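You operate a simulated robot arm through the tools that you are given. There is no shell and no other tool. Be economical: measure what you need, move in short steps, check, and stop when the job is done.

The job below is to be done with a simulated robot arm. You get a single attempt, and the scene is never put back.

JOB
Give the feed tray two scoops from the yellow tub; set the slide to Slow.
Fine: use the orange scoop on the low table and put it back.

It is judged by the outcome, as a careful person would: the job done as asked, and still so three seconds after it is handed in. It fails if anything else is knocked over, pushed out of place, dropped, spilled or broken.

ROBOT AND FRAMES
A 7-joint arm with a two-finger parallel gripper on a trunk, on a base that drives. Base frame: it is fixed to the floor where the robot stands at the start and does not move with it; the origin is under the middle of the robot, x ahead of it, y to its left, z up. Units: mm, degrees, N and s.
With the tool pointing down near the work surface it reaches from about 100 to 320 mm from the robot's upright axis, wherever it stands. Its first joint turns from -115.0 to 115.0 degrees. Places, roughly: blue lever [-800, -1000, 1300]; feed tray [-1000, -600, 1300]; orange slide [-1000, -600, 1300]; teal scoop [4500, 5500, 500]; yellow tub [500, -2000, 0]. Payload 3.91 kg.
Tool frame: the origin (TCP) lies between the finger pads and is the grasp point; the fingertips stand 30 mm ahead of it; z points along the fingers, y is the line along which they close. Largest opening 110 mm; finger width 20, thickness 10; the body of the gripper, 48 by 112 mm, starts 55 mm behind the TCP.
Orientation is told as [roll, pitch, yaw] about the base's x, y, z axes, in that order, counted from this pose: with the fingers straight down and closing along the base's y, the tool's x points along the base's -x, its y along +y and its z along -z.

CONTROLS
- The arm moves only by the tool play_rows. Its argument "moves" is a list of rows, each an object of numbers (a shift or turn left out is 0, a gripper value left out holds the last): "grip": the gripper command, from -1 (shut) to 1 (fully open), values between in proportion; "x", "y", "z": the shift along the base's x, y, z in mm; "wx", "wy", "wz": the turn, a rotation vector about the base's x, y, z in degrees. In form: [{"grip": .., "x": .., "y": .., "z": .., "wx": .., "wy": .., "wz": ..}, ...]. A call has 1 to 20 rows; each row shifts and turns the commanded pose from where the row before left it. Each row takes 0.2 s and may step no farther than 50 mm and 8.6 degrees from the row before; otherwise, or with a gripper value out of range, the whole call is refused. Where a pose cannot be reached the arm comes as near as it can. A force on the tool above 40 N (or 10 N above the force at the start of the call, whichever is more), or a blocked arm, ends the call early, and 0.2 s more pass. Each finger travels about 108 mm/s and halts on what it meets, pressing with about 41 N; the grip force reading is that of the motor and also rises with nothing between the fingers. The clock runs only during rows and for 0.2 s after the last one: add rows that do not move to give the fingers time. It gives the time, the measured TCP pose, the force on the tool (base axes), the opening and the grip force at its end, in the units of the frame above (readings bear some noise), with the torque about the TCP (base axes, N m) and any sound that the robot's microphone picked up.
- Cameras (640 x 400 px; columns grow to the right, rows downward): "scene" is now at [-85.3, 82.5, 1560.5]; the picture's right is [-0.94, 0.34, 0.00], its down [0.26, 0.72, -0.64] and it looks along [-0.22, -0.60, -0.77] (base axes); focal length 214 px, centre (320, 200). "wrist" rides on the gripper at [72, 17, -103] in the tool frame; the picture's right is [-0.23, 0.97, 0.00], its down [-0.76, -0.18, -0.62] and it looks along [-0.61, -0.14, 0.78] (tool axes); focal length 222 px, centre (320, 200).
- snapshot(camera): a new picture of that camera. The clock stands still meanwhile.
- lift_body(by): slides the trunk up (or, below 0, down) by that many mm; the arm and the scene camera ride with it, the base frame stays. It gives what a move gives, with no picture.
- roll_base(legs): drives the robot by 1 to 6 legs, each [ahead, turn to the left] in mm and degrees, along the robot's own axes; the way and the turn of a leg run together, so that a leg with both is an arc; at most 1500 mm and 180 degrees a leg. The arm and the cameras ride along, it lands a little off, and it stops where it bumps. It gives what a move gives.
- aim_head(pan, tilt): turns the head with the scene camera to pan (to the left, within 155 degrees either way) and tilt (down, from -29 to 69), counted from straight ahead of the robot. It gives what a move gives.
- measure_at(camera, pixels): for up to 12 pixels [column, row] of the newest picture of that camera ("zoom" is the newest enlarged one), the place [x, y, z] in the base frame of the surface seen there, good to about 2 mm. The clock stands still meanwhile.
- close_up(camera, box): a new picture of the part [left, top, right, bottom] of that camera's present view, enlarged. The clock stands still meanwhile.
- close_job(): hands the job in; it is judged then, once.

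Keep the steps short. Do not move on a guess: measure, check each grasp and each placing, and mend mistakes. In all there are 80 turns and 68 pictures (those below and enlarged ones count). Leave the gripper open and the arm clear of the work at the hand-in unless told otherwise, and finish with a single line.

The tools are called after "Call:" by a JSON object that holds its "method" and its "body". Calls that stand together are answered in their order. play_rows: Moves the arm, as the interface text tells. Its arguments: {"type":"object","properties":{"moves":{"type":"array"}},"required":["moves"]} The other tools are called the same way: lift_body (by) slides the trunk up or down; roll_base (legs) drives the base; aim_head (pan, tilt) turns the head that bears the scene camera; snapshot (camera) takes a picture; measure_at (camera, pixels) gives the place of the surface under pixels of a picture; close_up (camera, box) takes an enlarged picture of a part of a camera's view; close_job () hands the job in.

At the start:

```text
time_s: 0.0
tcp_pos: [-72.5, -390.4, 1407.1]
tcp_rot: [0.0, -0.1, -0.5]
contact_force: [0.6, 0.2, 0.0]
wrist_torque: [0.0, 0.0, -0.01]
opening: 109.9
grasp_force: 0.1
trunk travel left (down, up): [-679.0, 311.0]
robot x, y, heading: [3.4, -2.9, 0.1]
head pan, tilt: [-110.0, 50.2]
```

scene: 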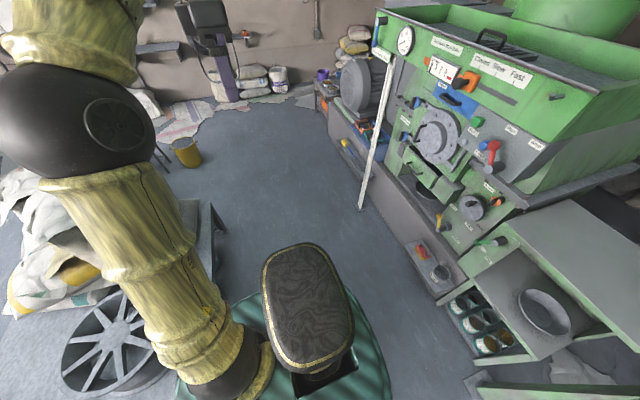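
wrist: 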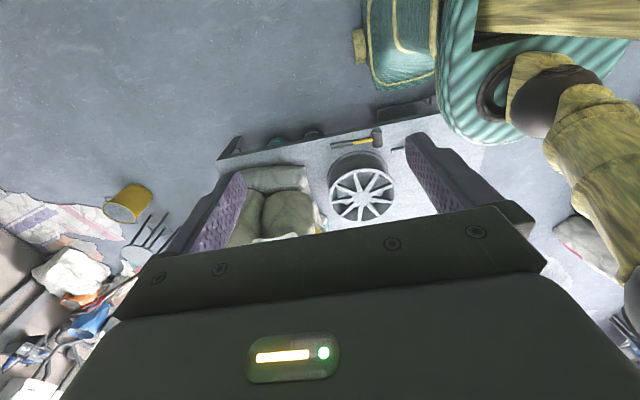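

I see the machine on the right and a yellow tub near (187,152). I'll enlarge the machine panel and the tub/bench areas.

Call:
{"method": "close_up", "body": {"camera": "scene", "box": [370, 0, 610, 150]}}

Call:
{"method": "close_up", "body": {"camera": "scene", "box": [380, 130, 640, 380]}}

Call:
{"method": "close_up", "body": {"camera": "scene", "box": [130, 0, 410, 190]}}

Call:
{"method": "measure_at", "body": {"camera": "scene", "pixels": [[187, 152], [187, 165], [465, 83], [515, 100], [480, 40], [438, 135], [540, 310], [340, 140], [205, 230]]}}

```text
2.67 times, centred on (490, 75) of scene
```

zoom: 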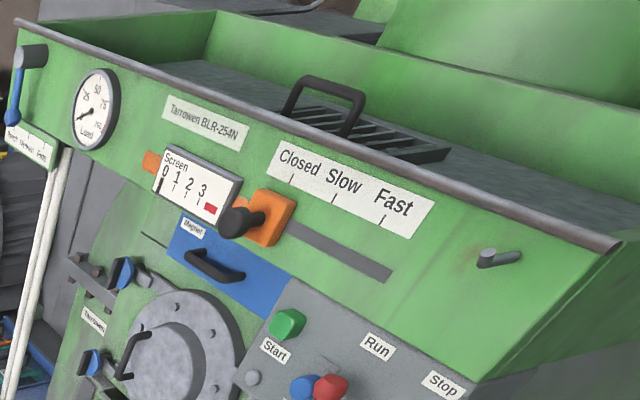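

```text
1.60 times, centred on (510, 255) of scene
```

zoom: 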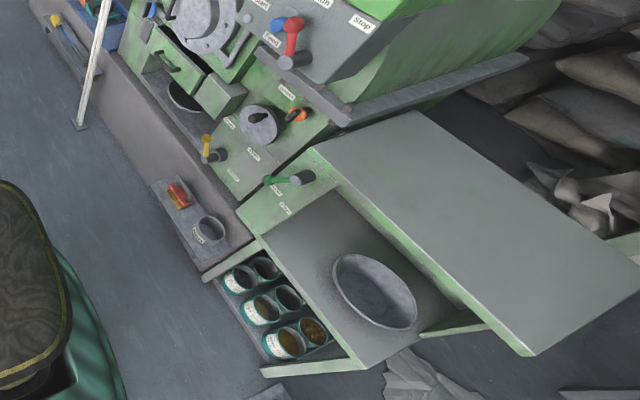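

```text
2.11 times, centred on (270, 95) of scene
```

zoom: 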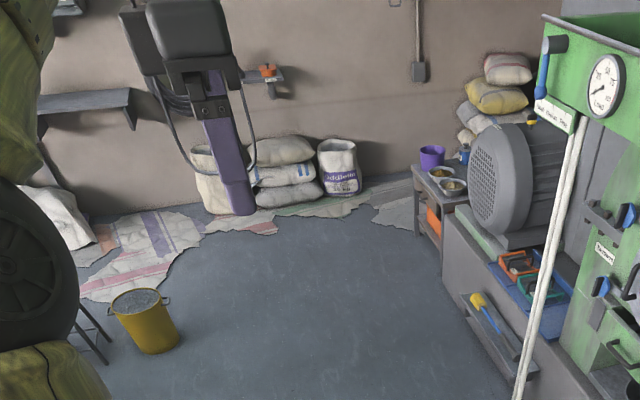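

```text
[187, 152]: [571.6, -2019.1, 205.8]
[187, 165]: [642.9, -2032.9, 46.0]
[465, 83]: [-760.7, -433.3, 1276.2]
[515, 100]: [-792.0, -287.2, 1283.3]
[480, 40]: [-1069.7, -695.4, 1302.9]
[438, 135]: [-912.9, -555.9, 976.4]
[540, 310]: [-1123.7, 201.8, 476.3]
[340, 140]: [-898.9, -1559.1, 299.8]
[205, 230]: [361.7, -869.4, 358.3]
```

The slide sits at "Closed" on its scale. I need to find the orange scoop and the low table. I'll turn the head to look around.

Call:
{"method": "aim_head", "body": {"pan": -60, "tilt": 35}}

Call:
{"method": "snapshot", "body": {"camera": "scene"}}

Call:
{"method": "aim_head", "body": {"pan": 20, "tilt": 30}}

Call:
{"method": "snapshot", "body": {"camera": "scene"}}

Call:
{"method": "aim_head", "body": {"pan": 100, "tilt": 35}}

Call:
{"method": "snapshot", "body": {"camera": "scene"}}

Call:
{"method": "aim_head", "body": {"pan": -100, "tilt": 25}}

Call:
{"method": "close_up", "body": {"camera": "scene", "box": [260, 100, 460, 260]}}

```text
time_s: 1.2
tcp_pos: [-74.0, -390.8, 1407.5]
tcp_rot: [0.0, 0.0, -0.4]
contact_force: [0.2, 0.1, -0.3]
wrist_torque: [0.0, 0.01, -0.02]
opening: 110.0
grasp_force: 0.1
trunk travel left (down, up): [-679.0, 311.0]
robot x, y, heading: [1.1, -2.1, 0.0]
head pan, tilt: [-60.0, 35.0]
```

```text
62 pictures are left
```

scene: 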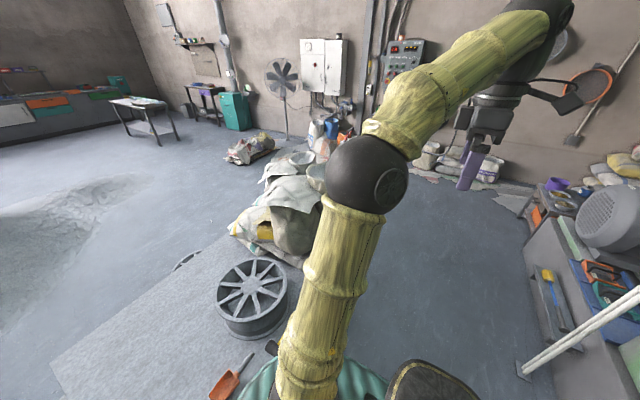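

```text
time_s: 2.7
tcp_pos: [-73.7, -391.8, 1407.4]
tcp_rot: [0.0, 0.1, -0.4]
contact_force: [-0.3, 0.5, 0.1]
wrist_torque: [0.03, 0.02, -0.02]
opening: 109.9
grasp_force: 0.1
trunk travel left (down, up): [-679.0, 311.0]
robot x, y, heading: [4.2, 0.6, -0.2]
head pan, tilt: [20.0, 30.0]
```

```text
61 pictures are left
```

scene: 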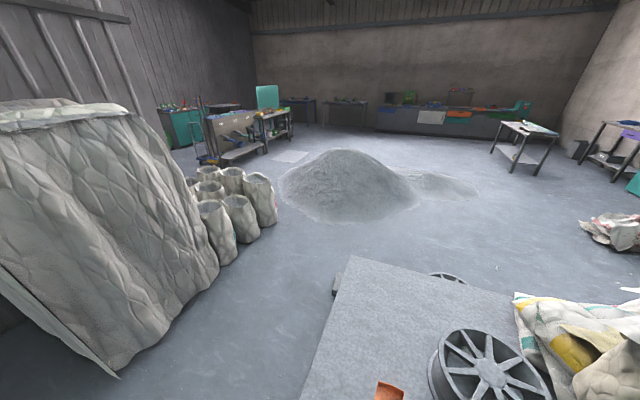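

```text
time_s: 4.2
tcp_pos: [-71.8, -391.5, 1406.4]
tcp_rot: [0.0, -0.1, -0.4]
contact_force: [0.6, -1.3, -0.2]
wrist_torque: [-0.01, 0.03, 0.01]
opening: 109.9
grasp_force: 0.1
trunk travel left (down, up): [-679.0, 311.0]
robot x, y, heading: [-0.0, 3.9, 0.1]
head pan, tilt: [100.0, 35.0]
```

```text
60 pictures are left
```

scene: 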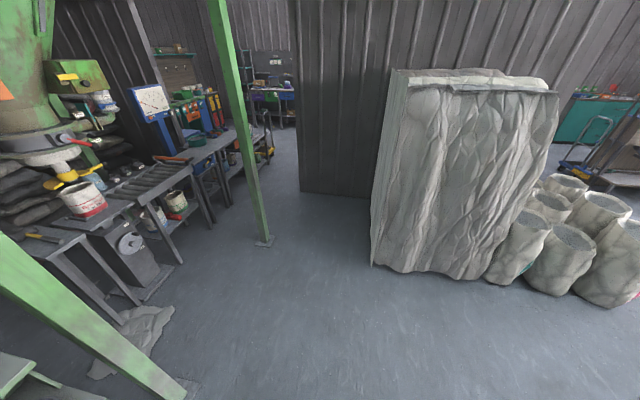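

```text
time_s: 7.2
tcp_pos: [-72.7, -391.6, 1407.7]
tcp_rot: [0.0, 0.0, -0.4]
contact_force: [-0.4, 0.5, -0.1]
wrist_torque: [-0.06, 0.05, -0.03]
opening: 110.0
grasp_force: 0.0
trunk travel left (down, up): [-679.0, 311.0]
robot x, y, heading: [4.1, -2.8, 0.1]
head pan, tilt: [-100.0, 25.0]
```

```text
2.50 times, centred on (360, 180) of scene
```

zoom: 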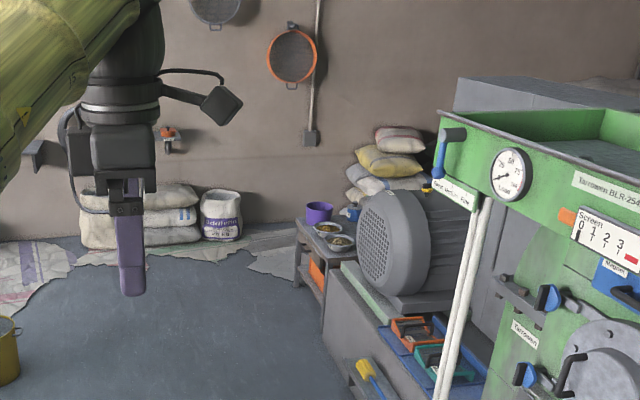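

An orange scoop lies ahead on the low table with the wheel. I'll aim the head at it.

Call:
{"method": "aim_head", "body": {"pan": -25, "tilt": 55}}

Call:
{"method": "snapshot", "body": {"camera": "scene"}}

```text
time_s: 8.6
tcp_pos: [-73.3, -392.2, 1407.3]
tcp_rot: [-0.1, 0.0, -0.3]
contact_force: [1.2, -0.1, -1.2]
wrist_torque: [0.01, 0.02, 0.01]
opening: 109.9
grasp_force: 0.1
trunk travel left (down, up): [-679.0, 311.0]
robot x, y, heading: [-2.3, 2.4, -0.1]
head pan, tilt: [-25.0, 55.0]
```

```text
58 pictures are left
```

scene: 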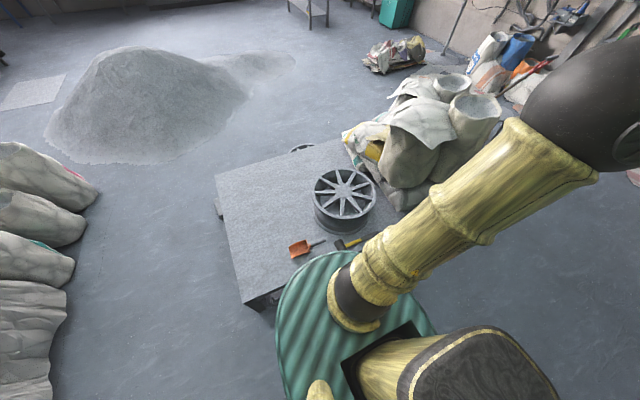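

Call:
{"method": "close_up", "body": {"camera": "scene", "box": [260, 215, 380, 290]}}

Call:
{"method": "measure_at", "body": {"camera": "zoom", "pixels": [[150, 165], [220, 145], [190, 195], [250, 150], [290, 135], [330, 123], [120, 250], [165, 245], [420, 150], [200, 165], [240, 165], [290, 160]]}}

Call:
{"method": "measure_at", "body": {"camera": "scene", "pixels": [[220, 175], [245, 300], [340, 145], [290, 250], [320, 241], [310, 240], [345, 243], [345, 190], [320, 225], [268, 300]]}}

```text
5.33 times, centred on (320, 252) of scene
```

zoom: 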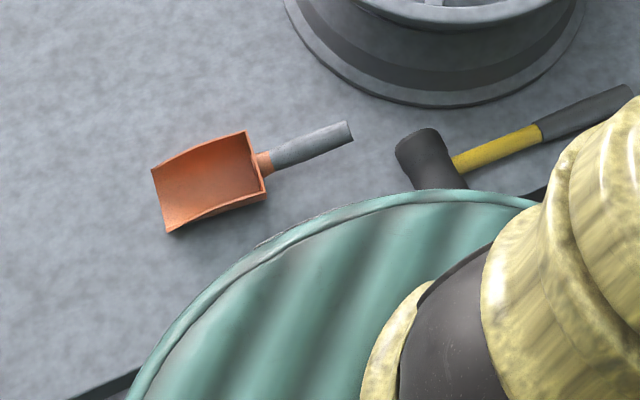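

```text
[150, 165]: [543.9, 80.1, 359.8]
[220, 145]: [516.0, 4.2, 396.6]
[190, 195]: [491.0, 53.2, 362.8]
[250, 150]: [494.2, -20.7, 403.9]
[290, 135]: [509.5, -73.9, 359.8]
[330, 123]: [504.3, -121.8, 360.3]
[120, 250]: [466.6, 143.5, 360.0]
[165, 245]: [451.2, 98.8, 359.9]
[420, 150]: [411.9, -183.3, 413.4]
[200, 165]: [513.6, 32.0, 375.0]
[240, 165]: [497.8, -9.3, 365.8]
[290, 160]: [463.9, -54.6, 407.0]
```

```text
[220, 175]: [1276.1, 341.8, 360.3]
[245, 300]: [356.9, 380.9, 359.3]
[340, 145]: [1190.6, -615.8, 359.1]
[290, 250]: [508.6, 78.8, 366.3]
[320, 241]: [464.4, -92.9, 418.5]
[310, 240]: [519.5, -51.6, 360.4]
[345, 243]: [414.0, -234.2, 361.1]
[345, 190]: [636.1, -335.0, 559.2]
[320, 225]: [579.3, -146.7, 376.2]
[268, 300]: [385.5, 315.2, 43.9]
```

Scoop bowl is about (490,40), its handle end about (464,-93,~412). I'll measure the robot's own base rim and arm root to know clearance and reach.

Call:
{"method": "measure_at", "body": {"camera": "scene", "pixels": [[290, 290], [320, 262], [350, 252], [285, 330], [345, 300], [365, 320], [400, 320], [430, 330], [320, 390], [410, 240], [445, 345], [380, 370]]}}

Call:
{"method": "aim_head", "body": {"pan": -25, "tilt": 69}}

Call:
{"method": "snapshot", "body": {"camera": "scene"}}

```text
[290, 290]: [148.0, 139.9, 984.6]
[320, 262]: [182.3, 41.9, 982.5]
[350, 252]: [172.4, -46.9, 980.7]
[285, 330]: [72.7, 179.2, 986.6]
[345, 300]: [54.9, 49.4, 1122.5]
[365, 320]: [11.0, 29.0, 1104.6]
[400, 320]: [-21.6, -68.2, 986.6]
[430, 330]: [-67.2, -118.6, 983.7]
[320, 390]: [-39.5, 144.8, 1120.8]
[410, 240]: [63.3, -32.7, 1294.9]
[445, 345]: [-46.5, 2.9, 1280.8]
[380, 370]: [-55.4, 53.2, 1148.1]
```

```text
time_s: 9.4
tcp_pos: [-74.1, -391.0, 1406.0]
tcp_rot: [0.0, 0.0, -0.4]
contact_force: [-0.7, -0.3, -0.1]
wrist_torque: [-0.02, -0.02, 0.02]
opening: 110.1
grasp_force: 0.0
trunk travel left (down, up): [-679.0, 311.0]
robot x, y, heading: [-1.9, 0.3, 0.0]
head pan, tilt: [-25.0, 68.8]
```

```text
56 pictures are left
```

scene: 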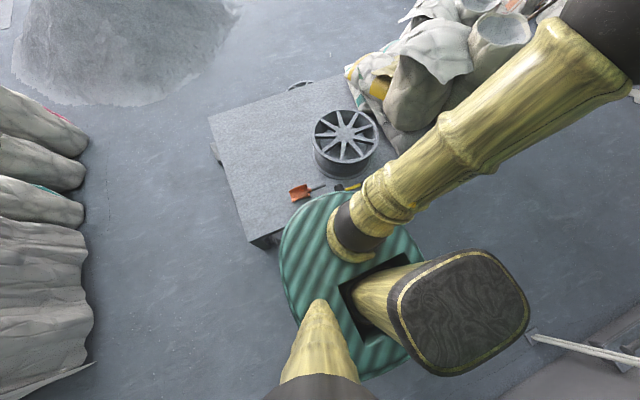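

The trunk disc is at z≈985 with radius ≈185. Before committing, I'll check the other orange things near the motor, and look closer at the tub.

Call:
{"method": "aim_head", "body": {"pan": -105, "tilt": 35}}

Call:
{"method": "close_up", "body": {"camera": "scene", "box": [320, 60, 440, 180]}}

Call:
{"method": "close_up", "body": {"camera": "scene", "box": [150, 90, 290, 230]}}

```text
time_s: 10.9
tcp_pos: [-73.1, -392.1, 1407.1]
tcp_rot: [0.1, 0.0, -0.4]
contact_force: [0.2, -0.5, -0.2]
wrist_torque: [0.01, 0.04, 0.03]
opening: 109.9
grasp_force: 0.0
trunk travel left (down, up): [-679.0, 311.0]
robot x, y, heading: [3.6, -0.7, 0.1]
head pan, tilt: [-105.0, 35.0]
```

```text
3.33 times, centred on (380, 120) of scene
```

zoom: 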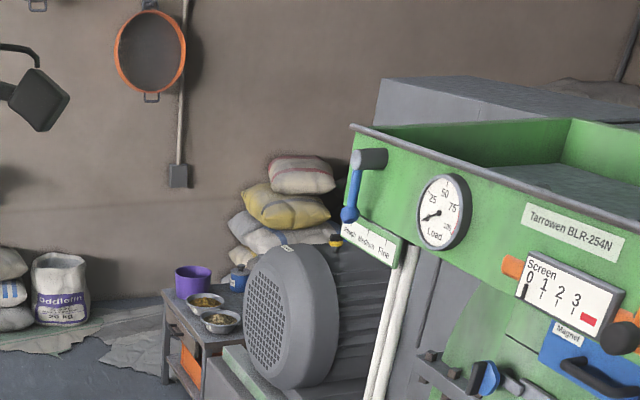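

```text
2.86 times, centred on (220, 160) of scene
```

zoom: 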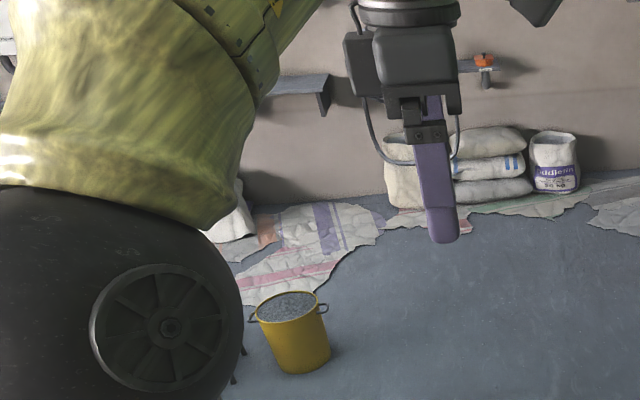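

Blue lever's plate has words on it. I'll read it closely, since "Fine" appears in the job.

Call:
{"method": "close_up", "body": {"camera": "scene", "box": [380, 100, 410, 140]}}

Call:
{"method": "measure_at", "body": {"camera": "scene", "pixels": [[453, 119], [386, 138], [391, 110], [430, 110], [470, 120], [214, 158], [205, 162], [222, 158], [213, 154], [217, 175]]}}

```text
10.00 times, centred on (395, 120) of scene
```

zoom: 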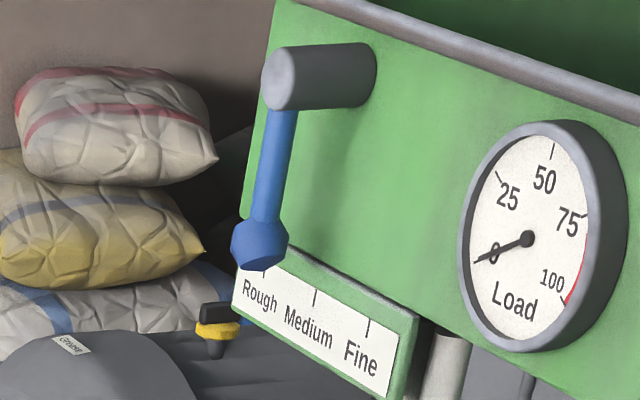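

```text
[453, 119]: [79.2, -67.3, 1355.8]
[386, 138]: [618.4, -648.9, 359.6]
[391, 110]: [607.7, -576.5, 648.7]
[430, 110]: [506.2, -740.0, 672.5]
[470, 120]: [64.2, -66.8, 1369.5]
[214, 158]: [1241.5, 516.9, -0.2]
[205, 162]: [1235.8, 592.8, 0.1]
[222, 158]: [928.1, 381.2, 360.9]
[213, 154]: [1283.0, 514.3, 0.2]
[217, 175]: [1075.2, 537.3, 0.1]
```

The lever stands at "Rough"; the job only asks for the slide, so I read "Fine:" as the go-ahead to use the orange scoop and leave the lever alone. Now I swing the arm round to the front (yaw 90, azimuth ≈ -10) so the wrist camera sees the scoop.

Call:
{"method": "play_rows", "body": {"moves": [{"grip": 1, "x": 47.7, "y": -6, "wz": 6.92}, {"x": 48, "y": -0.1, "wz": 6.92}, {"x": 47.7, "y": 5.6, "wz": 6.92}, {"x": 46.7, "y": 11.3, "wz": 6.92}, {"x": 45, "y": 16.9, "wz": 6.92}, {"x": 42.6, "y": 22.2, "wz": 6.92}, {"x": 39.6, "y": 27.1, "wz": 6.92}, {"x": 36.1, "y": 31.7, "wz": 6.92}, {"x": 32, "y": 35.8, "wz": 6.92}, {"x": 27.4, "y": 39.4, "wz": 6.92}, {"x": 22.5, "y": 42.5, "wz": 6.92}, {"x": 17.2, "y": 44.9, "wz": 6.92}, {"x": 11.7, "y": 46.6, "wz": 6.92}]}}

Call:
{"method": "aim_head", "body": {"pan": 30, "tilt": 69}}

Call:
{"method": "snapshot", "body": {"camera": "wrist"}}

Call:
{"method": "snapshot", "body": {"camera": "scene"}}

```text
time_s: 13.7
tcp_pos: [391.3, -71.7, 1403.3]
tcp_rot: [0.0, 0.1, 89.7]
contact_force: [1.0, 0.3, -0.8]
wrist_torque: [0.02, -0.01, -0.04]
opening: 110.2
grasp_force: 0.0
trunk travel left (down, up): [-679.0, 311.0]
robot x, y, heading: [-1.0, -3.2, 0.2]
head pan, tilt: [-105.0, 35.0]
```

```text
time_s: 15.9
tcp_pos: [390.6, -73.2, 1403.6]
tcp_rot: [0.1, 0.1, 89.5]
contact_force: [-0.5, 0.0, -0.6]
wrist_torque: [-0.03, 0.02, -0.02]
opening: 109.9
grasp_force: 0.0
trunk travel left (down, up): [-679.0, 311.0]
robot x, y, heading: [0.7, -1.1, 0.3]
head pan, tilt: [30.0, 68.8]
```

```text
52 pictures are left
```

wrist: 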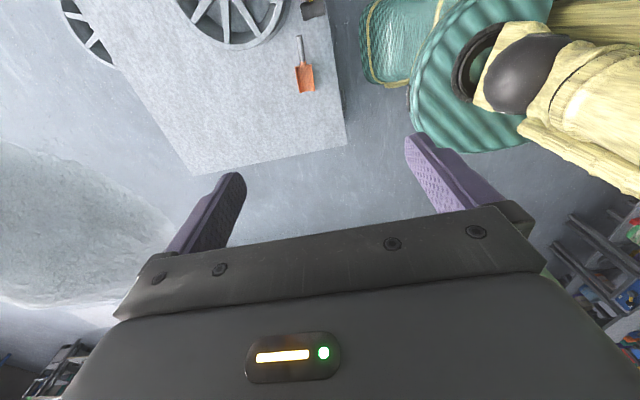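

```text
51 pictures are left
```

scene: 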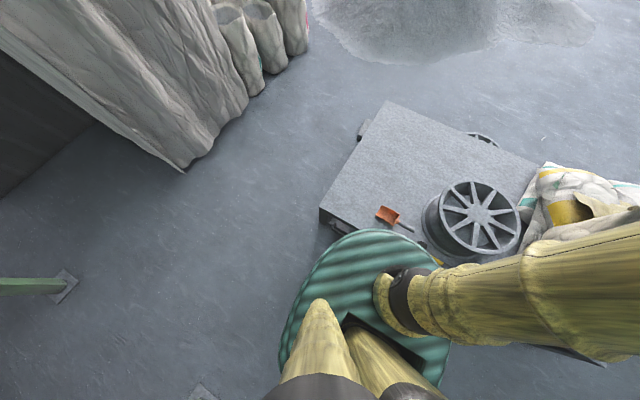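

In the wrist picture I see the scoop (300,70), hammer and the chassis corner (385,40). I measure them.

Call:
{"method": "measure_at", "body": {"camera": "wrist", "pixels": [[368, 10], [375, 75], [400, 85], [408, 40], [345, 140], [335, 60], [300, 38], [301, 60], [305, 90], [296, 80], [313, 80], [315, 10]]}}

Call:
{"method": "close_up", "body": {"camera": "wrist", "box": [270, 0, 430, 100]}}

```text
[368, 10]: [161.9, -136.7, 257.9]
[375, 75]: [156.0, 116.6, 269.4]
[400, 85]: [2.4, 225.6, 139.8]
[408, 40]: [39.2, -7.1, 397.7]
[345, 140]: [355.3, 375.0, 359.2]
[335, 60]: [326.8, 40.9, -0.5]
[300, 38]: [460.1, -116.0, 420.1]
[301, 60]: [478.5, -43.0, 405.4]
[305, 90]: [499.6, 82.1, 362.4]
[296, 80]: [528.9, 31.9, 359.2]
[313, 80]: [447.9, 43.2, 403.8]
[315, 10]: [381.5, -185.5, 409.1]
```

```text
4.00 times, centred on (350, 50) of wrist
```

zoom: 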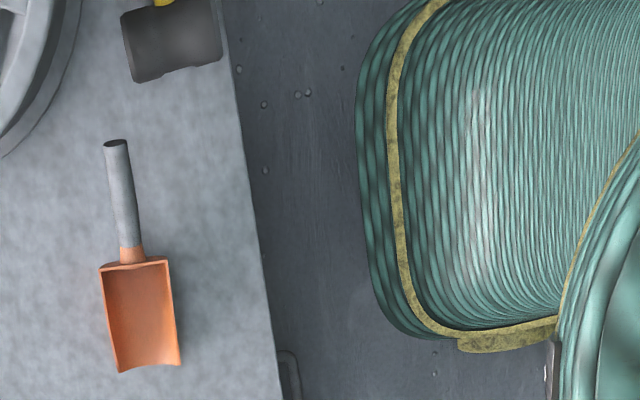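

I measure the gap between the table edge and the chassis.

Call:
{"method": "measure_at", "body": {"camera": "zoom", "pixels": [[222, 40], [240, 150], [256, 250], [270, 370], [358, 110], [362, 180], [370, 260], [388, 320], [288, 370], [116, 145], [128, 225], [130, 255]]}}

```text
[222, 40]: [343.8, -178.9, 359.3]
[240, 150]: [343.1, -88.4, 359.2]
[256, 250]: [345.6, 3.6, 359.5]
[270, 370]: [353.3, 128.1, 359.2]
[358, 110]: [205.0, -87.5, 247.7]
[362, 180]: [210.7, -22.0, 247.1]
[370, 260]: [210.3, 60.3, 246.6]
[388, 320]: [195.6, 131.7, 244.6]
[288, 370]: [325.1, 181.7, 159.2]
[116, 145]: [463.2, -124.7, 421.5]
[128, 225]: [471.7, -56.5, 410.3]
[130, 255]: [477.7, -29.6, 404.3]
```

Gap is ~133 mm between chassis front (x≈210) and table edge (x≈343). I'll drive ahead 105 mm, then lower the trunk partway (the open hand at ~x 495,y −72 stays high above the wheel/table).

Call:
{"method": "roll_base", "body": {"legs": [[105, 0]]}}

Call:
{"method": "lift_body", "body": {"by": -600}}

Call:
{"method": "snapshot", "body": {"camera": "wrist"}}

Call:
{"method": "snapshot", "body": {"camera": "scene"}}

```text
time_s: 17.1
tcp_pos: [494.4, -74.4, 1403.8]
tcp_rot: [0.0, 0.1, 89.5]
contact_force: [0.2, -0.1, -0.2]
wrist_torque: [0.03, 0.05, -0.01]
opening: 110.0
grasp_force: 0.1
trunk travel left (down, up): [-679.0, 311.0]
robot x, y, heading: [99.0, -1.1, -0.1]
head pan, tilt: [30.0, 68.8]
```

```text
refused: -600 is not a number from -400 to 400
```

```text
49 pictures are left
```

wrist: 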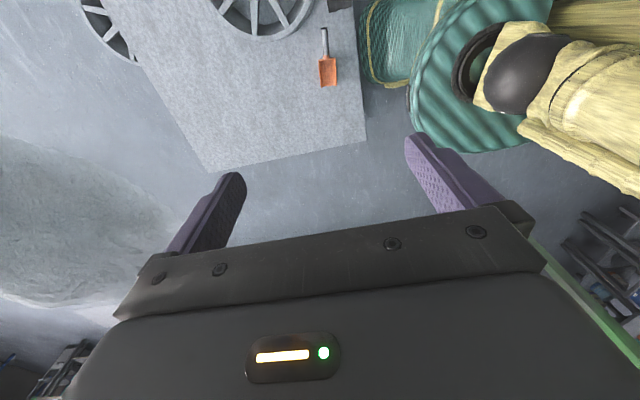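

```text
48 pictures are left
```

scene: 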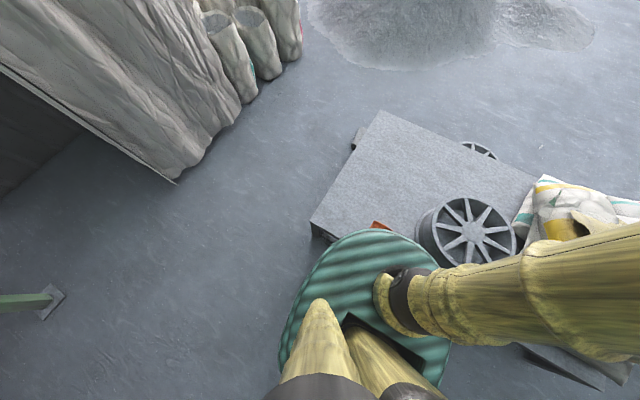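

The drive landed at x≈99. I lower the trunk by 400 then 180.

Call:
{"method": "lift_body", "body": {"by": -400}}

Call:
{"method": "lift_body", "body": {"by": -180}}

Call:
{"method": "play_rows", "body": {"moves": [{"x": -14, "y": -10, "z": -40}, {"x": -14, "z": -40}, {"z": -30}]}}

Call:
{"method": "snapshot", "body": {"camera": "wrist"}}

```text
time_s: 21.0
tcp_pos: [492.6, -73.9, 1002.6]
tcp_rot: [0.0, 0.0, 89.5]
contact_force: [-0.3, 0.3, 0.0]
wrist_torque: [-0.02, -0.02, -0.02]
opening: 109.7
grasp_force: 0.2
trunk travel left (down, up): [-279.0, 711.0]
robot x, y, heading: [101.9, 1.0, 0.1]
head pan, tilt: [30.0, 68.8]
```

```text
time_s: 23.0
tcp_pos: [493.1, -74.4, 822.8]
tcp_rot: [0.0, 0.0, 89.5]
contact_force: [0.2, -0.6, 0.1]
wrist_torque: [-0.01, -0.02, 0.0]
opening: 109.7
grasp_force: 0.0
trunk travel left (down, up): [-99.0, 891.0]
robot x, y, heading: [104.4, 0.6, 0.0]
head pan, tilt: [30.0, 68.8]
```

```text
time_s: 23.8
tcp_pos: [465.2, -84.6, 714.3]
tcp_rot: [0.0, 0.0, 89.4]
contact_force: [0.5, 0.7, 1.2]
wrist_torque: [-0.01, 0.01, -0.01]
opening: 109.9
grasp_force: 0.1
trunk travel left (down, up): [-99.0, 891.0]
robot x, y, heading: [104.8, 1.4, -0.0]
head pan, tilt: [30.0, 68.8]
```

```text
47 pictures are left
```

wrist: 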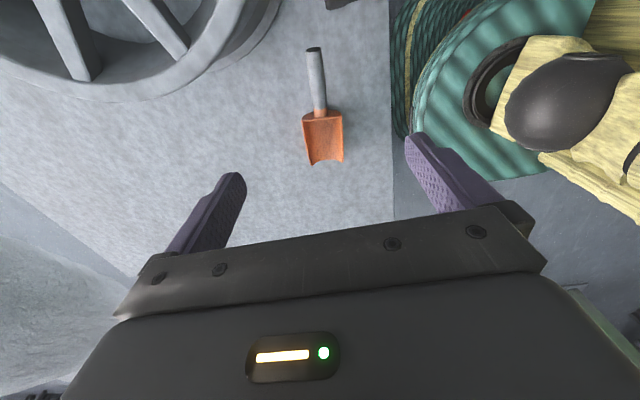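

Call:
{"method": "measure_at", "body": {"camera": "wrist", "pixels": [[315, 50], [317, 75], [319, 105], [321, 118], [304, 122], [341, 115], [311, 163], [342, 158], [326, 140], [200, 95], [100, 95], [240, 80]]}}

Call:
{"method": "close_up", "body": {"camera": "wrist", "box": [270, 30, 398, 190]}}

```text
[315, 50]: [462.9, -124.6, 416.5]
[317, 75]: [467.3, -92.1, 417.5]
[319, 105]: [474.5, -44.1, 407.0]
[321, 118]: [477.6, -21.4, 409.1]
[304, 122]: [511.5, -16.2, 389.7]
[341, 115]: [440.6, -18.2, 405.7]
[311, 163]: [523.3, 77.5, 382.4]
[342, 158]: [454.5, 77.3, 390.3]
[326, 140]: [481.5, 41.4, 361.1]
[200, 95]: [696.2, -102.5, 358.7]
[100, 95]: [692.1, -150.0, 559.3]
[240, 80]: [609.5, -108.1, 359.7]
```

```text
2.50 times, centred on (334, 110) of wrist
```

zoom: 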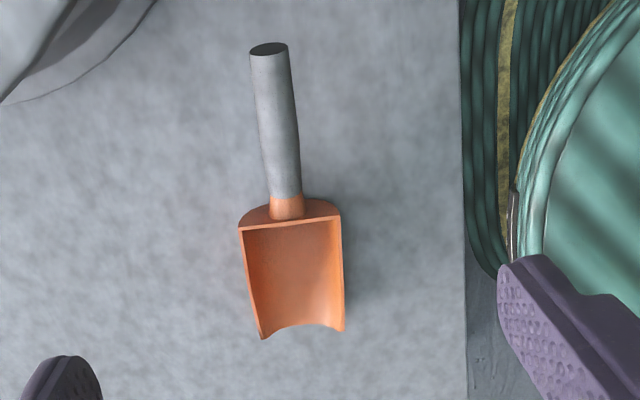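

The scoop handle runs from (463,-125) to (475,-40), top z≈417, direction 8.5° off +y. I'll grip with the hand leaning ~35° back (fingers pointing toward the bowl) so scooping and tipping are within wrist range. First I take the orientation up high and check reach.

Call:
{"method": "play_rows", "body": {"moves": [{"wz": -8, "x": 3, "y": 5}, {"wx": 6.92, "wy": -1.04}, {"wx": 6.92, "wy": -1.04}, {"wx": 6.92, "wy": -1.04}, {"wx": 6.92, "wy": -1.04}, {"wx": 6.92, "wy": -1.04}, {"z": -40}, {"z": -40}, {"z": -40}, {}]}}

Call:
{"method": "snapshot", "body": {"camera": "wrist"}}

```text
time_s: 26.0
tcp_pos: [469.2, -77.1, 593.2]
tcp_rot: [-0.1, -34.9, 81.5]
contact_force: [0.2, -0.8, -0.1]
wrist_torque: [-0.01, -0.03, 0.02]
opening: 110.1
grasp_force: 0.1
trunk travel left (down, up): [-99.0, 891.0]
robot x, y, heading: [99.2, -1.3, -0.2]
head pan, tilt: [30.0, 68.8]
```

```text
45 pictures are left
```

wrist: 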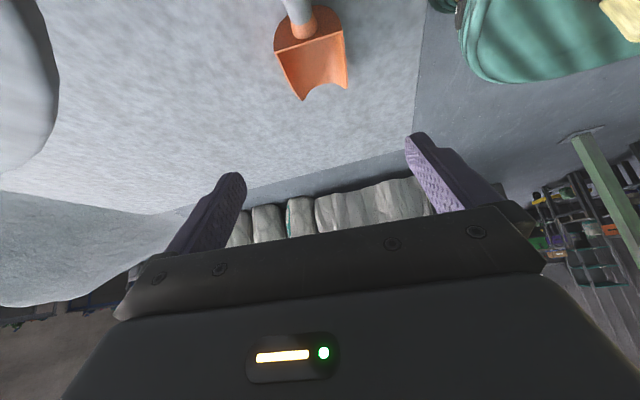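

Orientation reached. I descend 190 mm to the handle height with the opening at ~60 mm.

Call:
{"method": "play_rows", "body": {"moves": [{"grip": 0.1, "z": -40, "x": 0.5}, {"z": -40}, {"z": -40}, {"z": -40}, {"z": -15}, {}]}}

Call:
{"method": "aim_head", "body": {"pan": -5, "tilt": 65}}

Call:
{"method": "snapshot", "body": {"camera": "scene"}}

```text
time_s: 27.4
tcp_pos: [470.7, -77.6, 416.6]
tcp_rot: [-0.1, -35.0, 81.5]
contact_force: [0.0, 0.0, -0.3]
wrist_torque: [-0.01, 0.0, -0.01]
opening: 60.5
grasp_force: 0.0
trunk travel left (down, up): [-99.0, 891.0]
robot x, y, heading: [104.4, 1.7, -0.1]
head pan, tilt: [30.0, 68.8]
```

```text
time_s: 28.4
tcp_pos: [469.6, -77.9, 415.8]
tcp_rot: [-0.1, -35.0, 81.5]
contact_force: [-0.3, 0.3, 0.0]
wrist_torque: [-0.01, 0.0, -0.03]
opening: 60.4
grasp_force: 0.1
trunk travel left (down, up): [-99.0, 891.0]
robot x, y, heading: [102.7, 3.9, -0.1]
head pan, tilt: [-5.0, 65.0]
```

```text
44 pictures are left
```

scene: 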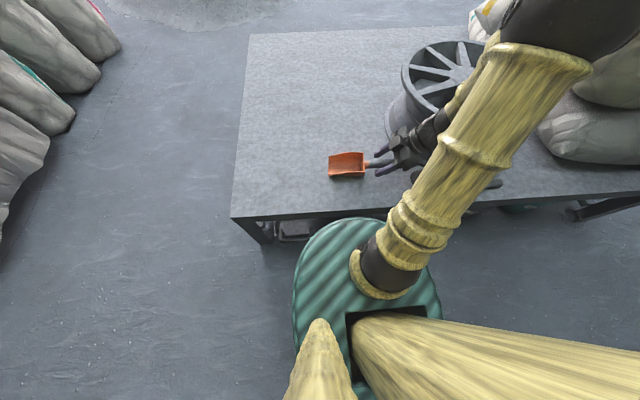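

The fingers straddle the handle. I look closer to check centring and height.

Call:
{"method": "close_up", "body": {"camera": "scene", "box": [320, 130, 430, 200]}}

Call:
{"method": "measure_at", "body": {"camera": "zoom", "pixels": [[300, 188], [320, 184], [345, 155], [350, 245], [340, 182], [280, 190]]}}

```text
5.71 times, centred on (375, 165) of scene
```

zoom: 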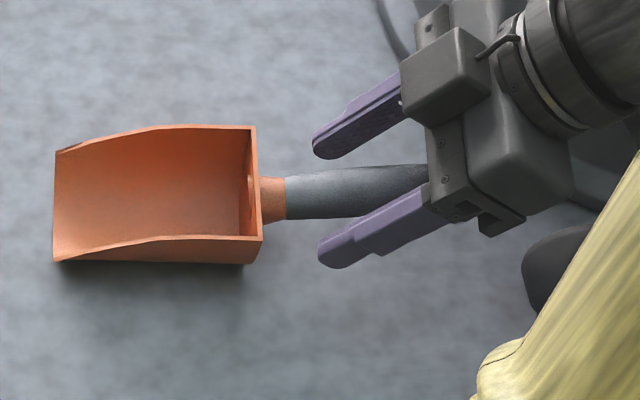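

```text
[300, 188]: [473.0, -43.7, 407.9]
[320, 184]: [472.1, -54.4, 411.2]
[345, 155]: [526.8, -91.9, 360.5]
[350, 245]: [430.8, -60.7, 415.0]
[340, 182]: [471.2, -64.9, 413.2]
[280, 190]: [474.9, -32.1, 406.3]
```

Handle axis at y≈-77 is x≈470, matching the TCP. Down 12 mm, then close.

Call:
{"method": "play_rows", "body": {"moves": [{"z": -12}, {}, {"grip": -0.3}, {"grip": -1}, {"grip": -1}, {"grip": -1}, {"grip": -1}]}}

Call:
{"method": "close_up", "body": {"camera": "scene", "box": [320, 130, 430, 200]}}

```text
time_s: 30.0
tcp_pos: [470.0, -78.7, 405.2]
tcp_rot: [-0.1, -34.9, 81.5]
contact_force: [0.5, 0.7, 0.0]
wrist_torque: [0.01, 0.02, 0.07]
opening: 25.4
grasp_force: 40.9
trunk travel left (down, up): [-99.0, 891.0]
robot x, y, heading: [105.6, -3.2, -0.1]
head pan, tilt: [-5.0, 65.0]
```

```text
5.71 times, centred on (375, 165) of scene
```

zoom: 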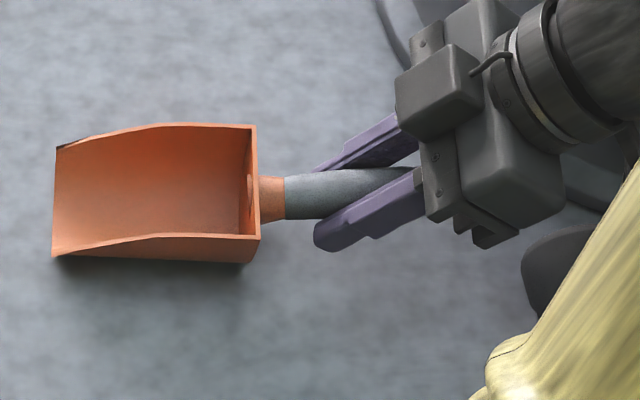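

Gripped at 25 mm. I lift 120 mm and check it hasn't slipped.

Call:
{"method": "play_rows", "body": {"moves": [{"z": 15}, {"z": 25}, {"z": 40}, {"z": 40}, {}]}}

Call:
{"method": "snapshot", "body": {"camera": "wrist"}}

Call:
{"method": "snapshot", "body": {"camera": "scene"}}

```text
time_s: 31.2
tcp_pos: [467.9, -78.8, 528.8]
tcp_rot: [0.1, -35.0, 81.5]
contact_force: [-0.1, -0.6, -2.3]
wrist_torque: [-0.16, 0.02, 0.0]
opening: 25.4
grasp_force: 40.9
trunk travel left (down, up): [-99.0, 891.0]
robot x, y, heading: [99.8, -1.5, -0.1]
head pan, tilt: [-5.0, 65.0]
```

```text
41 pictures are left
```

wrist: 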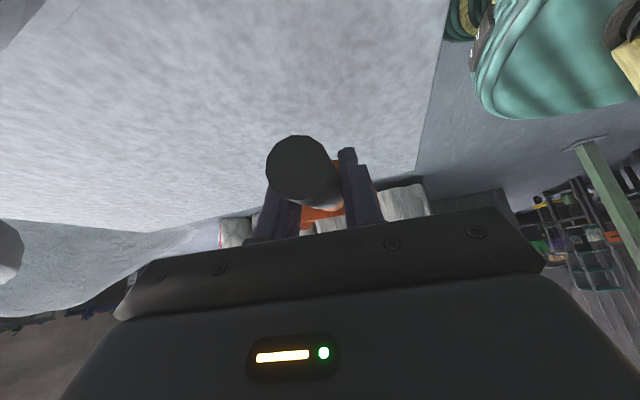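

```text
40 pictures are left
```

scene: 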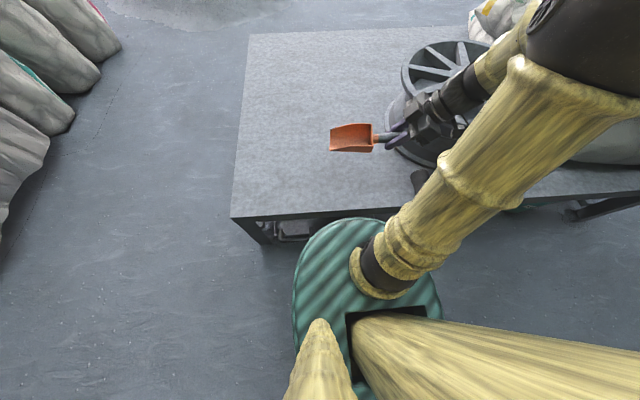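

Scoop held level, ~0.23 kg. I raise the trunk to carry height, back off the table, turn right and drive partway toward the tub.

Call:
{"method": "lift_body", "body": {"by": 300}}

Call:
{"method": "roll_base", "body": {"legs": [[-160, 0], [0, -90], [1000, 0], [0, 32], [450, 0]]}}

Call:
{"method": "aim_head", "body": {"pan": 10, "tilt": 45}}

Call:
{"method": "snapshot", "body": {"camera": "scene"}}

```text
time_s: 34.2
tcp_pos: [467.7, -77.9, 827.0]
tcp_rot: [0.0, -35.0, 81.5]
contact_force: [0.0, 0.1, -2.5]
wrist_torque: [-0.15, 0.04, 0.03]
opening: 25.2
grasp_force: 40.9
trunk travel left (down, up): [-399.0, 591.0]
robot x, y, heading: [100.8, 1.9, -0.1]
head pan, tilt: [-5.0, 65.0]
```

```text
time_s: 51.2
tcp_pos: [230.0, -1596.7, 826.4]
tcp_rot: [0.0, -35.0, 23.9]
contact_force: [0.3, 1.2, -2.1]
wrist_torque: [-0.05, 0.17, -0.02]
opening: 25.3
grasp_force: 40.8
trunk travel left (down, up): [-399.0, 591.0]
robot x, y, heading: [98.1, -1246.3, -55.1]
head pan, tilt: [-5.0, 65.0]
stopped in leg 5: the robot was blocked; the commanded pose is now the measured one
```

```text
time_s: 52.0
tcp_pos: [229.4, -1596.2, 828.7]
tcp_rot: [-0.1, -35.0, 24.0]
contact_force: [-0.5, 0.2, -2.6]
wrist_torque: [-0.07, 0.12, 0.01]
opening: 25.0
grasp_force: 41.0
trunk travel left (down, up): [-399.0, 591.0]
robot x, y, heading: [98.8, -1246.5, -55.0]
head pan, tilt: [10.0, 45.0]
```

```text
39 pictures are left
```

scene: 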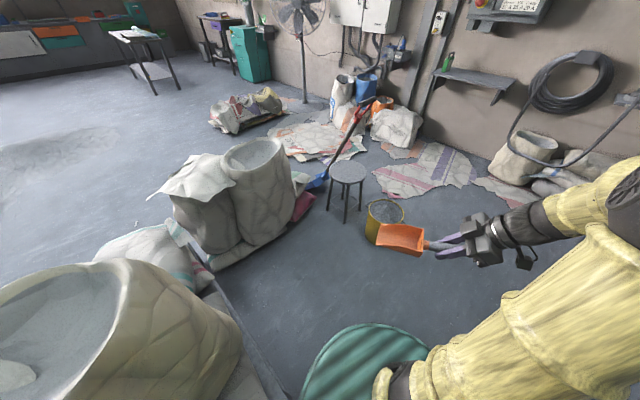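

The base was blocked—likely by the table's right end on my left. I measure the table edge, tub, and stool.

Call:
{"method": "measure_at", "body": {"camera": "scene", "pixels": [[270, 385], [225, 300], [210, 262], [384, 207], [370, 207], [403, 215], [386, 200], [372, 235], [345, 222], [330, 208], [347, 170], [280, 230]]}}

Call:
{"method": "close_up", "body": {"camera": "scene", "box": [320, 140, 480, 270]}}

Call:
{"method": "aim_head", "body": {"pan": 30, "tilt": 69}}

Call:
{"method": "snapshot", "body": {"camera": "scene"}}

```text
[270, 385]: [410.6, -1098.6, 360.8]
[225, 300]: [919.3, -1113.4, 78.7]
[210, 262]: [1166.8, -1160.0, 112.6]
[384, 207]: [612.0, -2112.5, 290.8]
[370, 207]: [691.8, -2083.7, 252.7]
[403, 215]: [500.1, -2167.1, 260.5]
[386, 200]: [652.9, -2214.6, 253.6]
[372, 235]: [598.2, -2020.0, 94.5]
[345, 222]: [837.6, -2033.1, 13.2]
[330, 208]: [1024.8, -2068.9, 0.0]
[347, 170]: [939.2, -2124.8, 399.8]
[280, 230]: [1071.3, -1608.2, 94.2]
```

```text
3.08 times, centred on (400, 205) of scene
```

zoom: 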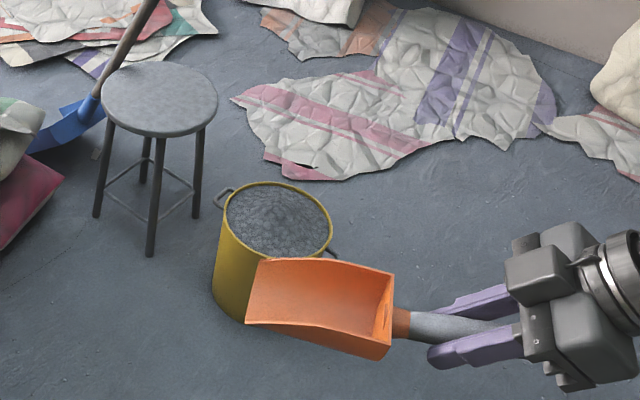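

```text
time_s: 52.9
tcp_pos: [230.0, -1596.7, 825.8]
tcp_rot: [0.0, -35.0, 23.8]
contact_force: [-0.2, 0.2, -2.9]
wrist_torque: [-0.06, 0.16, -0.01]
opening: 25.3
grasp_force: 41.2
trunk travel left (down, up): [-399.0, 591.0]
robot x, y, heading: [101.4, -1244.1, -55.2]
head pan, tilt: [30.0, 68.8]
```

```text
37 pictures are left
```

scene: 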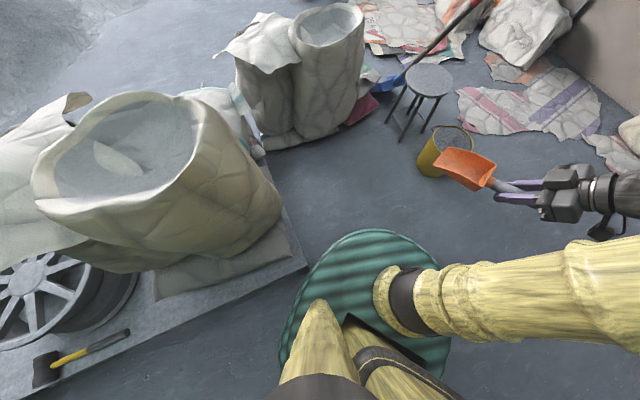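

The chassis touches the table corner on its left. I back off along my heading, turn to -90, go 300, then check before approaching the tub.

Call:
{"method": "roll_base", "body": {"legs": [[-130, 0], [0, -35], [320, 0]]}}

```text
time_s: 58.8
tcp_pos: [-70.8, -1828.4, 827.1]
tcp_rot: [0.0, -34.9, -11.0]
contact_force: [-0.2, -0.5, -1.5]
wrist_torque: [0.04, 0.15, -0.01]
opening: 25.1
grasp_force: 41.0
trunk travel left (down, up): [-399.0, 591.0]
robot x, y, heading: [21.5, -1466.7, -90.1]
head pan, tilt: [30.0, 68.8]
```

Clear. Now toward the tub: turn left 62, drive 540, turn right 52.

Call:
{"method": "roll_base", "body": {"legs": [[0, 62], [540, 0], [0, -52]]}}

Call:
{"method": "aim_head", "body": {"pan": 5, "tilt": 69}}

Call:
{"method": "snapshot", "body": {"camera": "scene"}}

```text
time_s: 69.8
tcp_pos: [500.4, -2080.7, 827.9]
tcp_rot: [-0.1, -35.1, 1.0]
contact_force: [-0.1, 0.4, -1.7]
wrist_torque: [-0.01, 0.15, 0.02]
opening: 25.3
grasp_force: 41.3
trunk travel left (down, up): [-399.0, 591.0]
robot x, y, heading: [518.2, -1707.9, -78.0]
head pan, tilt: [30.0, 68.8]
```

```text
time_s: 70.7
tcp_pos: [500.2, -2078.1, 827.7]
tcp_rot: [0.0, -35.0, 1.2]
contact_force: [-0.3, -0.1, -1.3]
wrist_torque: [-0.04, 0.13, 0.0]
opening: 25.5
grasp_force: 41.2
trunk travel left (down, up): [-399.0, 591.0]
robot x, y, heading: [515.4, -1706.7, -78.3]
head pan, tilt: [5.0, 68.8]
```

```text
36 pictures are left
```

scene: 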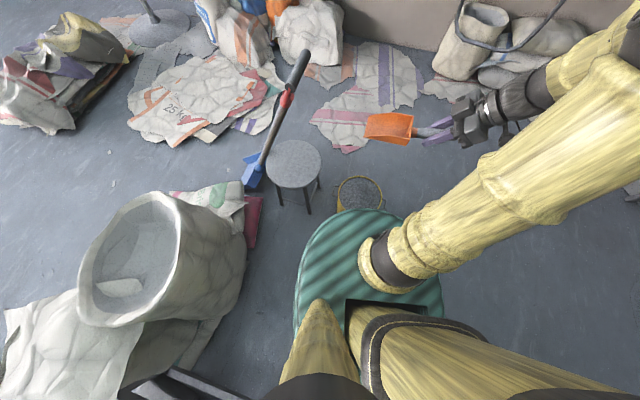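

Call:
{"method": "measure_at", "body": {"camera": "scene", "pixels": [[339, 195], [383, 195], [361, 177], [361, 188], [360, 203], [375, 203], [345, 205], [350, 185], [372, 185], [295, 165], [310, 205], [276, 200]]}}

Call:
{"method": "close_up", "body": {"camera": "scene", "box": [320, 160, 400, 220]}}

```text
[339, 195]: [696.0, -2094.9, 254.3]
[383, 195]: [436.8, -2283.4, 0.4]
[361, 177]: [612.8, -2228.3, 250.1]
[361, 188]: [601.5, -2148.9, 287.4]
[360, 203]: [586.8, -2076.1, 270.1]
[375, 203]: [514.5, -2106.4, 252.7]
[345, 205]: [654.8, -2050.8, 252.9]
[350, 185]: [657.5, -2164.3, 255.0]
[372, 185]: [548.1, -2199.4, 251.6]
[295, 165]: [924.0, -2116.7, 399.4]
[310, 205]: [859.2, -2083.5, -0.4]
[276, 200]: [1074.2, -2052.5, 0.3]
```

```text
6.67 times, centred on (360, 190) of scene
```

zoom: 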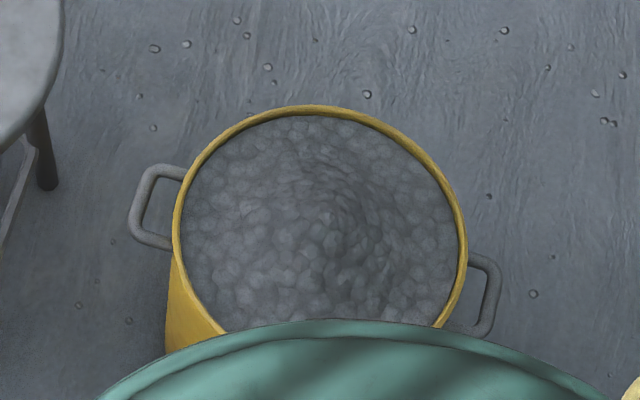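

Tub centre ≈ (605,-2127), radius ≈98, rim z≈254, mound ≈290; it is 429 mm ahead of me. I drive 68 mm ahead and lower the trunk to 30 mm above its lowest.

Call:
{"method": "roll_base", "body": {"legs": [[68, 0]]}}

Call:
{"method": "lift_body", "body": {"by": -370}}

Call:
{"method": "snapshot", "body": {"camera": "scene"}}

```text
time_s: 71.7
tcp_pos: [514.0, -2145.1, 826.9]
tcp_rot: [0.1, -34.9, 1.1]
contact_force: [-0.3, -0.4, -1.5]
wrist_torque: [0.0, 0.17, -0.01]
opening: 25.0
grasp_force: 40.6
trunk travel left (down, up): [-399.0, 591.0]
robot x, y, heading: [532.0, -1775.4, -77.7]
head pan, tilt: [5.0, 68.8]
```

```text
time_s: 75.3
tcp_pos: [514.3, -2145.1, 457.2]
tcp_rot: [0.1, -35.0, 1.1]
contact_force: [0.4, 0.5, -1.8]
wrist_torque: [0.02, 0.2, 0.01]
opening: 25.2
grasp_force: 41.0
trunk travel left (down, up): [-29.0, 961.0]
robot x, y, heading: [530.4, -1777.3, -78.2]
head pan, tilt: [5.0, 68.8]
```

```text
34 pictures are left
```

scene: 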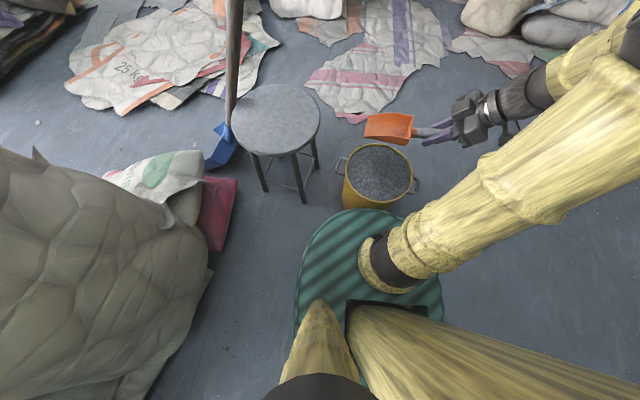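

Call:
{"method": "measure_at", "body": {"camera": "scene", "pixels": [[344, 172], [412, 180], [378, 144], [378, 175], [378, 206], [360, 155], [397, 155], [358, 192], [400, 195], [365, 127], [410, 125], [368, 137]]}}

Call:
{"method": "close_up", "body": {"camera": "scene", "box": [330, 90, 490, 220]}}

```text
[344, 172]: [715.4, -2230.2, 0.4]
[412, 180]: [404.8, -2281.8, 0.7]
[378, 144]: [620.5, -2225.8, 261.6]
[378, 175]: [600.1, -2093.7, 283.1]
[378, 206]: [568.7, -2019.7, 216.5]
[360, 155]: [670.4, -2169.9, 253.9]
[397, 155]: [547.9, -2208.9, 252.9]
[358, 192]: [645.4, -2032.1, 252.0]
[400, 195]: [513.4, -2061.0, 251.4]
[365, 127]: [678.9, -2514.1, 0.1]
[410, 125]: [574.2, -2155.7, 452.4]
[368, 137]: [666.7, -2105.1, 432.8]
```

```text
3.08 times, centred on (410, 155) of scene
```

zoom: 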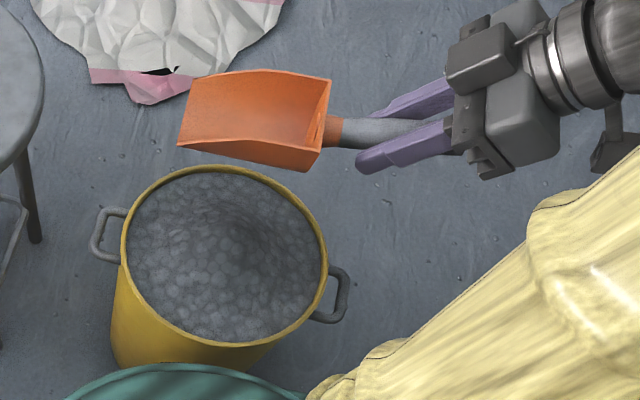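

Tub centre ≈ (601,-2124). I shift the scoop onto the tub's centre line and dip the bowl 52° above the mound, then check.

Call:
{"method": "play_rows", "body": {"moves": [{"y": 19, "x": -6, "z": 5}, {"wy": 7.43}, {"wy": 7.43}, {"wy": 7.43}, {"wy": 7.43}, {"wy": 7.43}, {"wy": 7.43}, {"wy": 7.43}, {}]}}

Call:
{"method": "close_up", "body": {"camera": "scene", "box": [330, 90, 490, 220]}}

```text
time_s: 77.3
tcp_pos: [508.1, -2126.0, 463.1]
tcp_rot: [0.9, 17.1, 0.9]
contact_force: [-0.2, 0.0, -1.5]
wrist_torque: [0.01, 0.07, -0.02]
opening: 25.1
grasp_force: 41.2
trunk travel left (down, up): [-29.0, 961.0]
robot x, y, heading: [529.0, -1775.6, -78.2]
head pan, tilt: [5.0, 68.8]
```

```text
3.08 times, centred on (410, 155) of scene
```

zoom: 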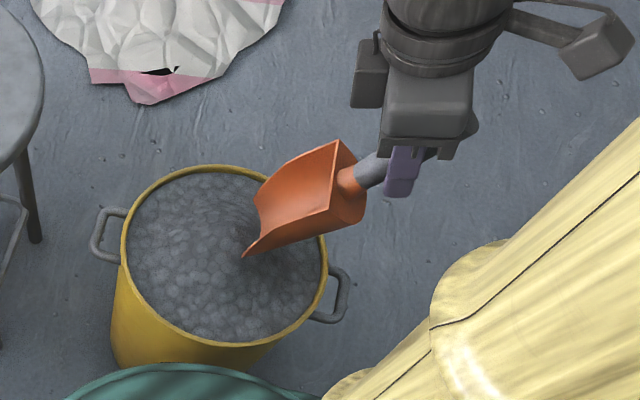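

The tip is above the mound's near half. I plunge along the scoop, then level it while rising.

Call:
{"method": "play_rows", "body": {"moves": [{"x": 4.6, "z": -18}, {"x": 4.6, "z": -18}, {"x": 4.6, "z": -18}, {"x": 4.6, "z": -18}, {"x": 4.6, "z": -18}, {"x": 4.6, "z": -18}, {"x": 4.6, "z": -17}, {}]}}

Call:
{"method": "close_up", "body": {"camera": "scene", "box": [330, 90, 490, 220]}}

```text
time_s: 79.1
tcp_pos: [539.9, -2127.8, 335.4]
tcp_rot: [0.8, 17.0, 0.9]
contact_force: [-0.3, -0.8, -4.4]
wrist_torque: [0.0, 0.12, 0.05]
opening: 25.4
grasp_force: 41.2
trunk travel left (down, up): [-29.0, 961.0]
robot x, y, heading: [531.6, -1770.2, -77.9]
head pan, tilt: [5.0, 68.8]
```

```text
3.08 times, centred on (410, 155) of scene
```

zoom: 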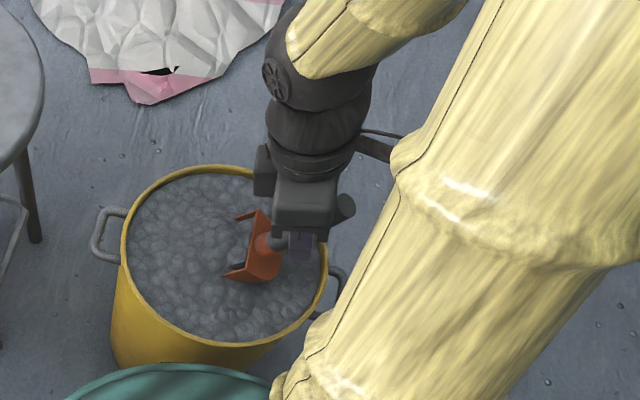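

The bowl is buried and the load is rising. Now level and lift slowly.

Call:
{"method": "play_rows", "body": {"moves": [{"x": -9.2, "z": -7, "wy": -7.5}, {"x": -8.2, "z": -8.5, "wy": -7.5}, {"x": -7, "z": -6, "wy": -7.5}, {"x": -5.6, "z": -5.4, "wy": -7.5}, {"x": -4, "z": -6.4, "wy": -7.5}, {"x": -2.4, "z": -5.2, "wy": -7.5}, {"x": -0.5, "z": -6, "wy": -7.5}, {"x": 1.3, "z": -4, "wy": -7.5}, {}, {"z": 15}, {"z": 20}, {"z": 25}, {"z": 30}, {}]}}

Call:
{"method": "close_up", "body": {"camera": "scene", "box": [330, 90, 490, 220]}}

```text
time_s: 82.1
tcp_pos: [505.6, -2129.4, 381.5]
tcp_rot: [-0.2, -42.9, 1.2]
contact_force: [0.4, -0.3, -4.3]
wrist_torque: [-0.02, 0.35, 0.0]
opening: 25.9
grasp_force: 41.1
trunk travel left (down, up): [-29.0, 961.0]
robot x, y, heading: [528.0, -1774.3, -78.2]
head pan, tilt: [5.0, 68.8]
```

```text
3.08 times, centred on (410, 155) of scene
```

zoom: 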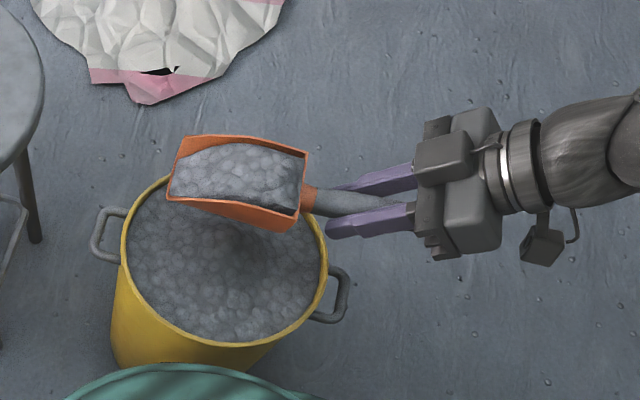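

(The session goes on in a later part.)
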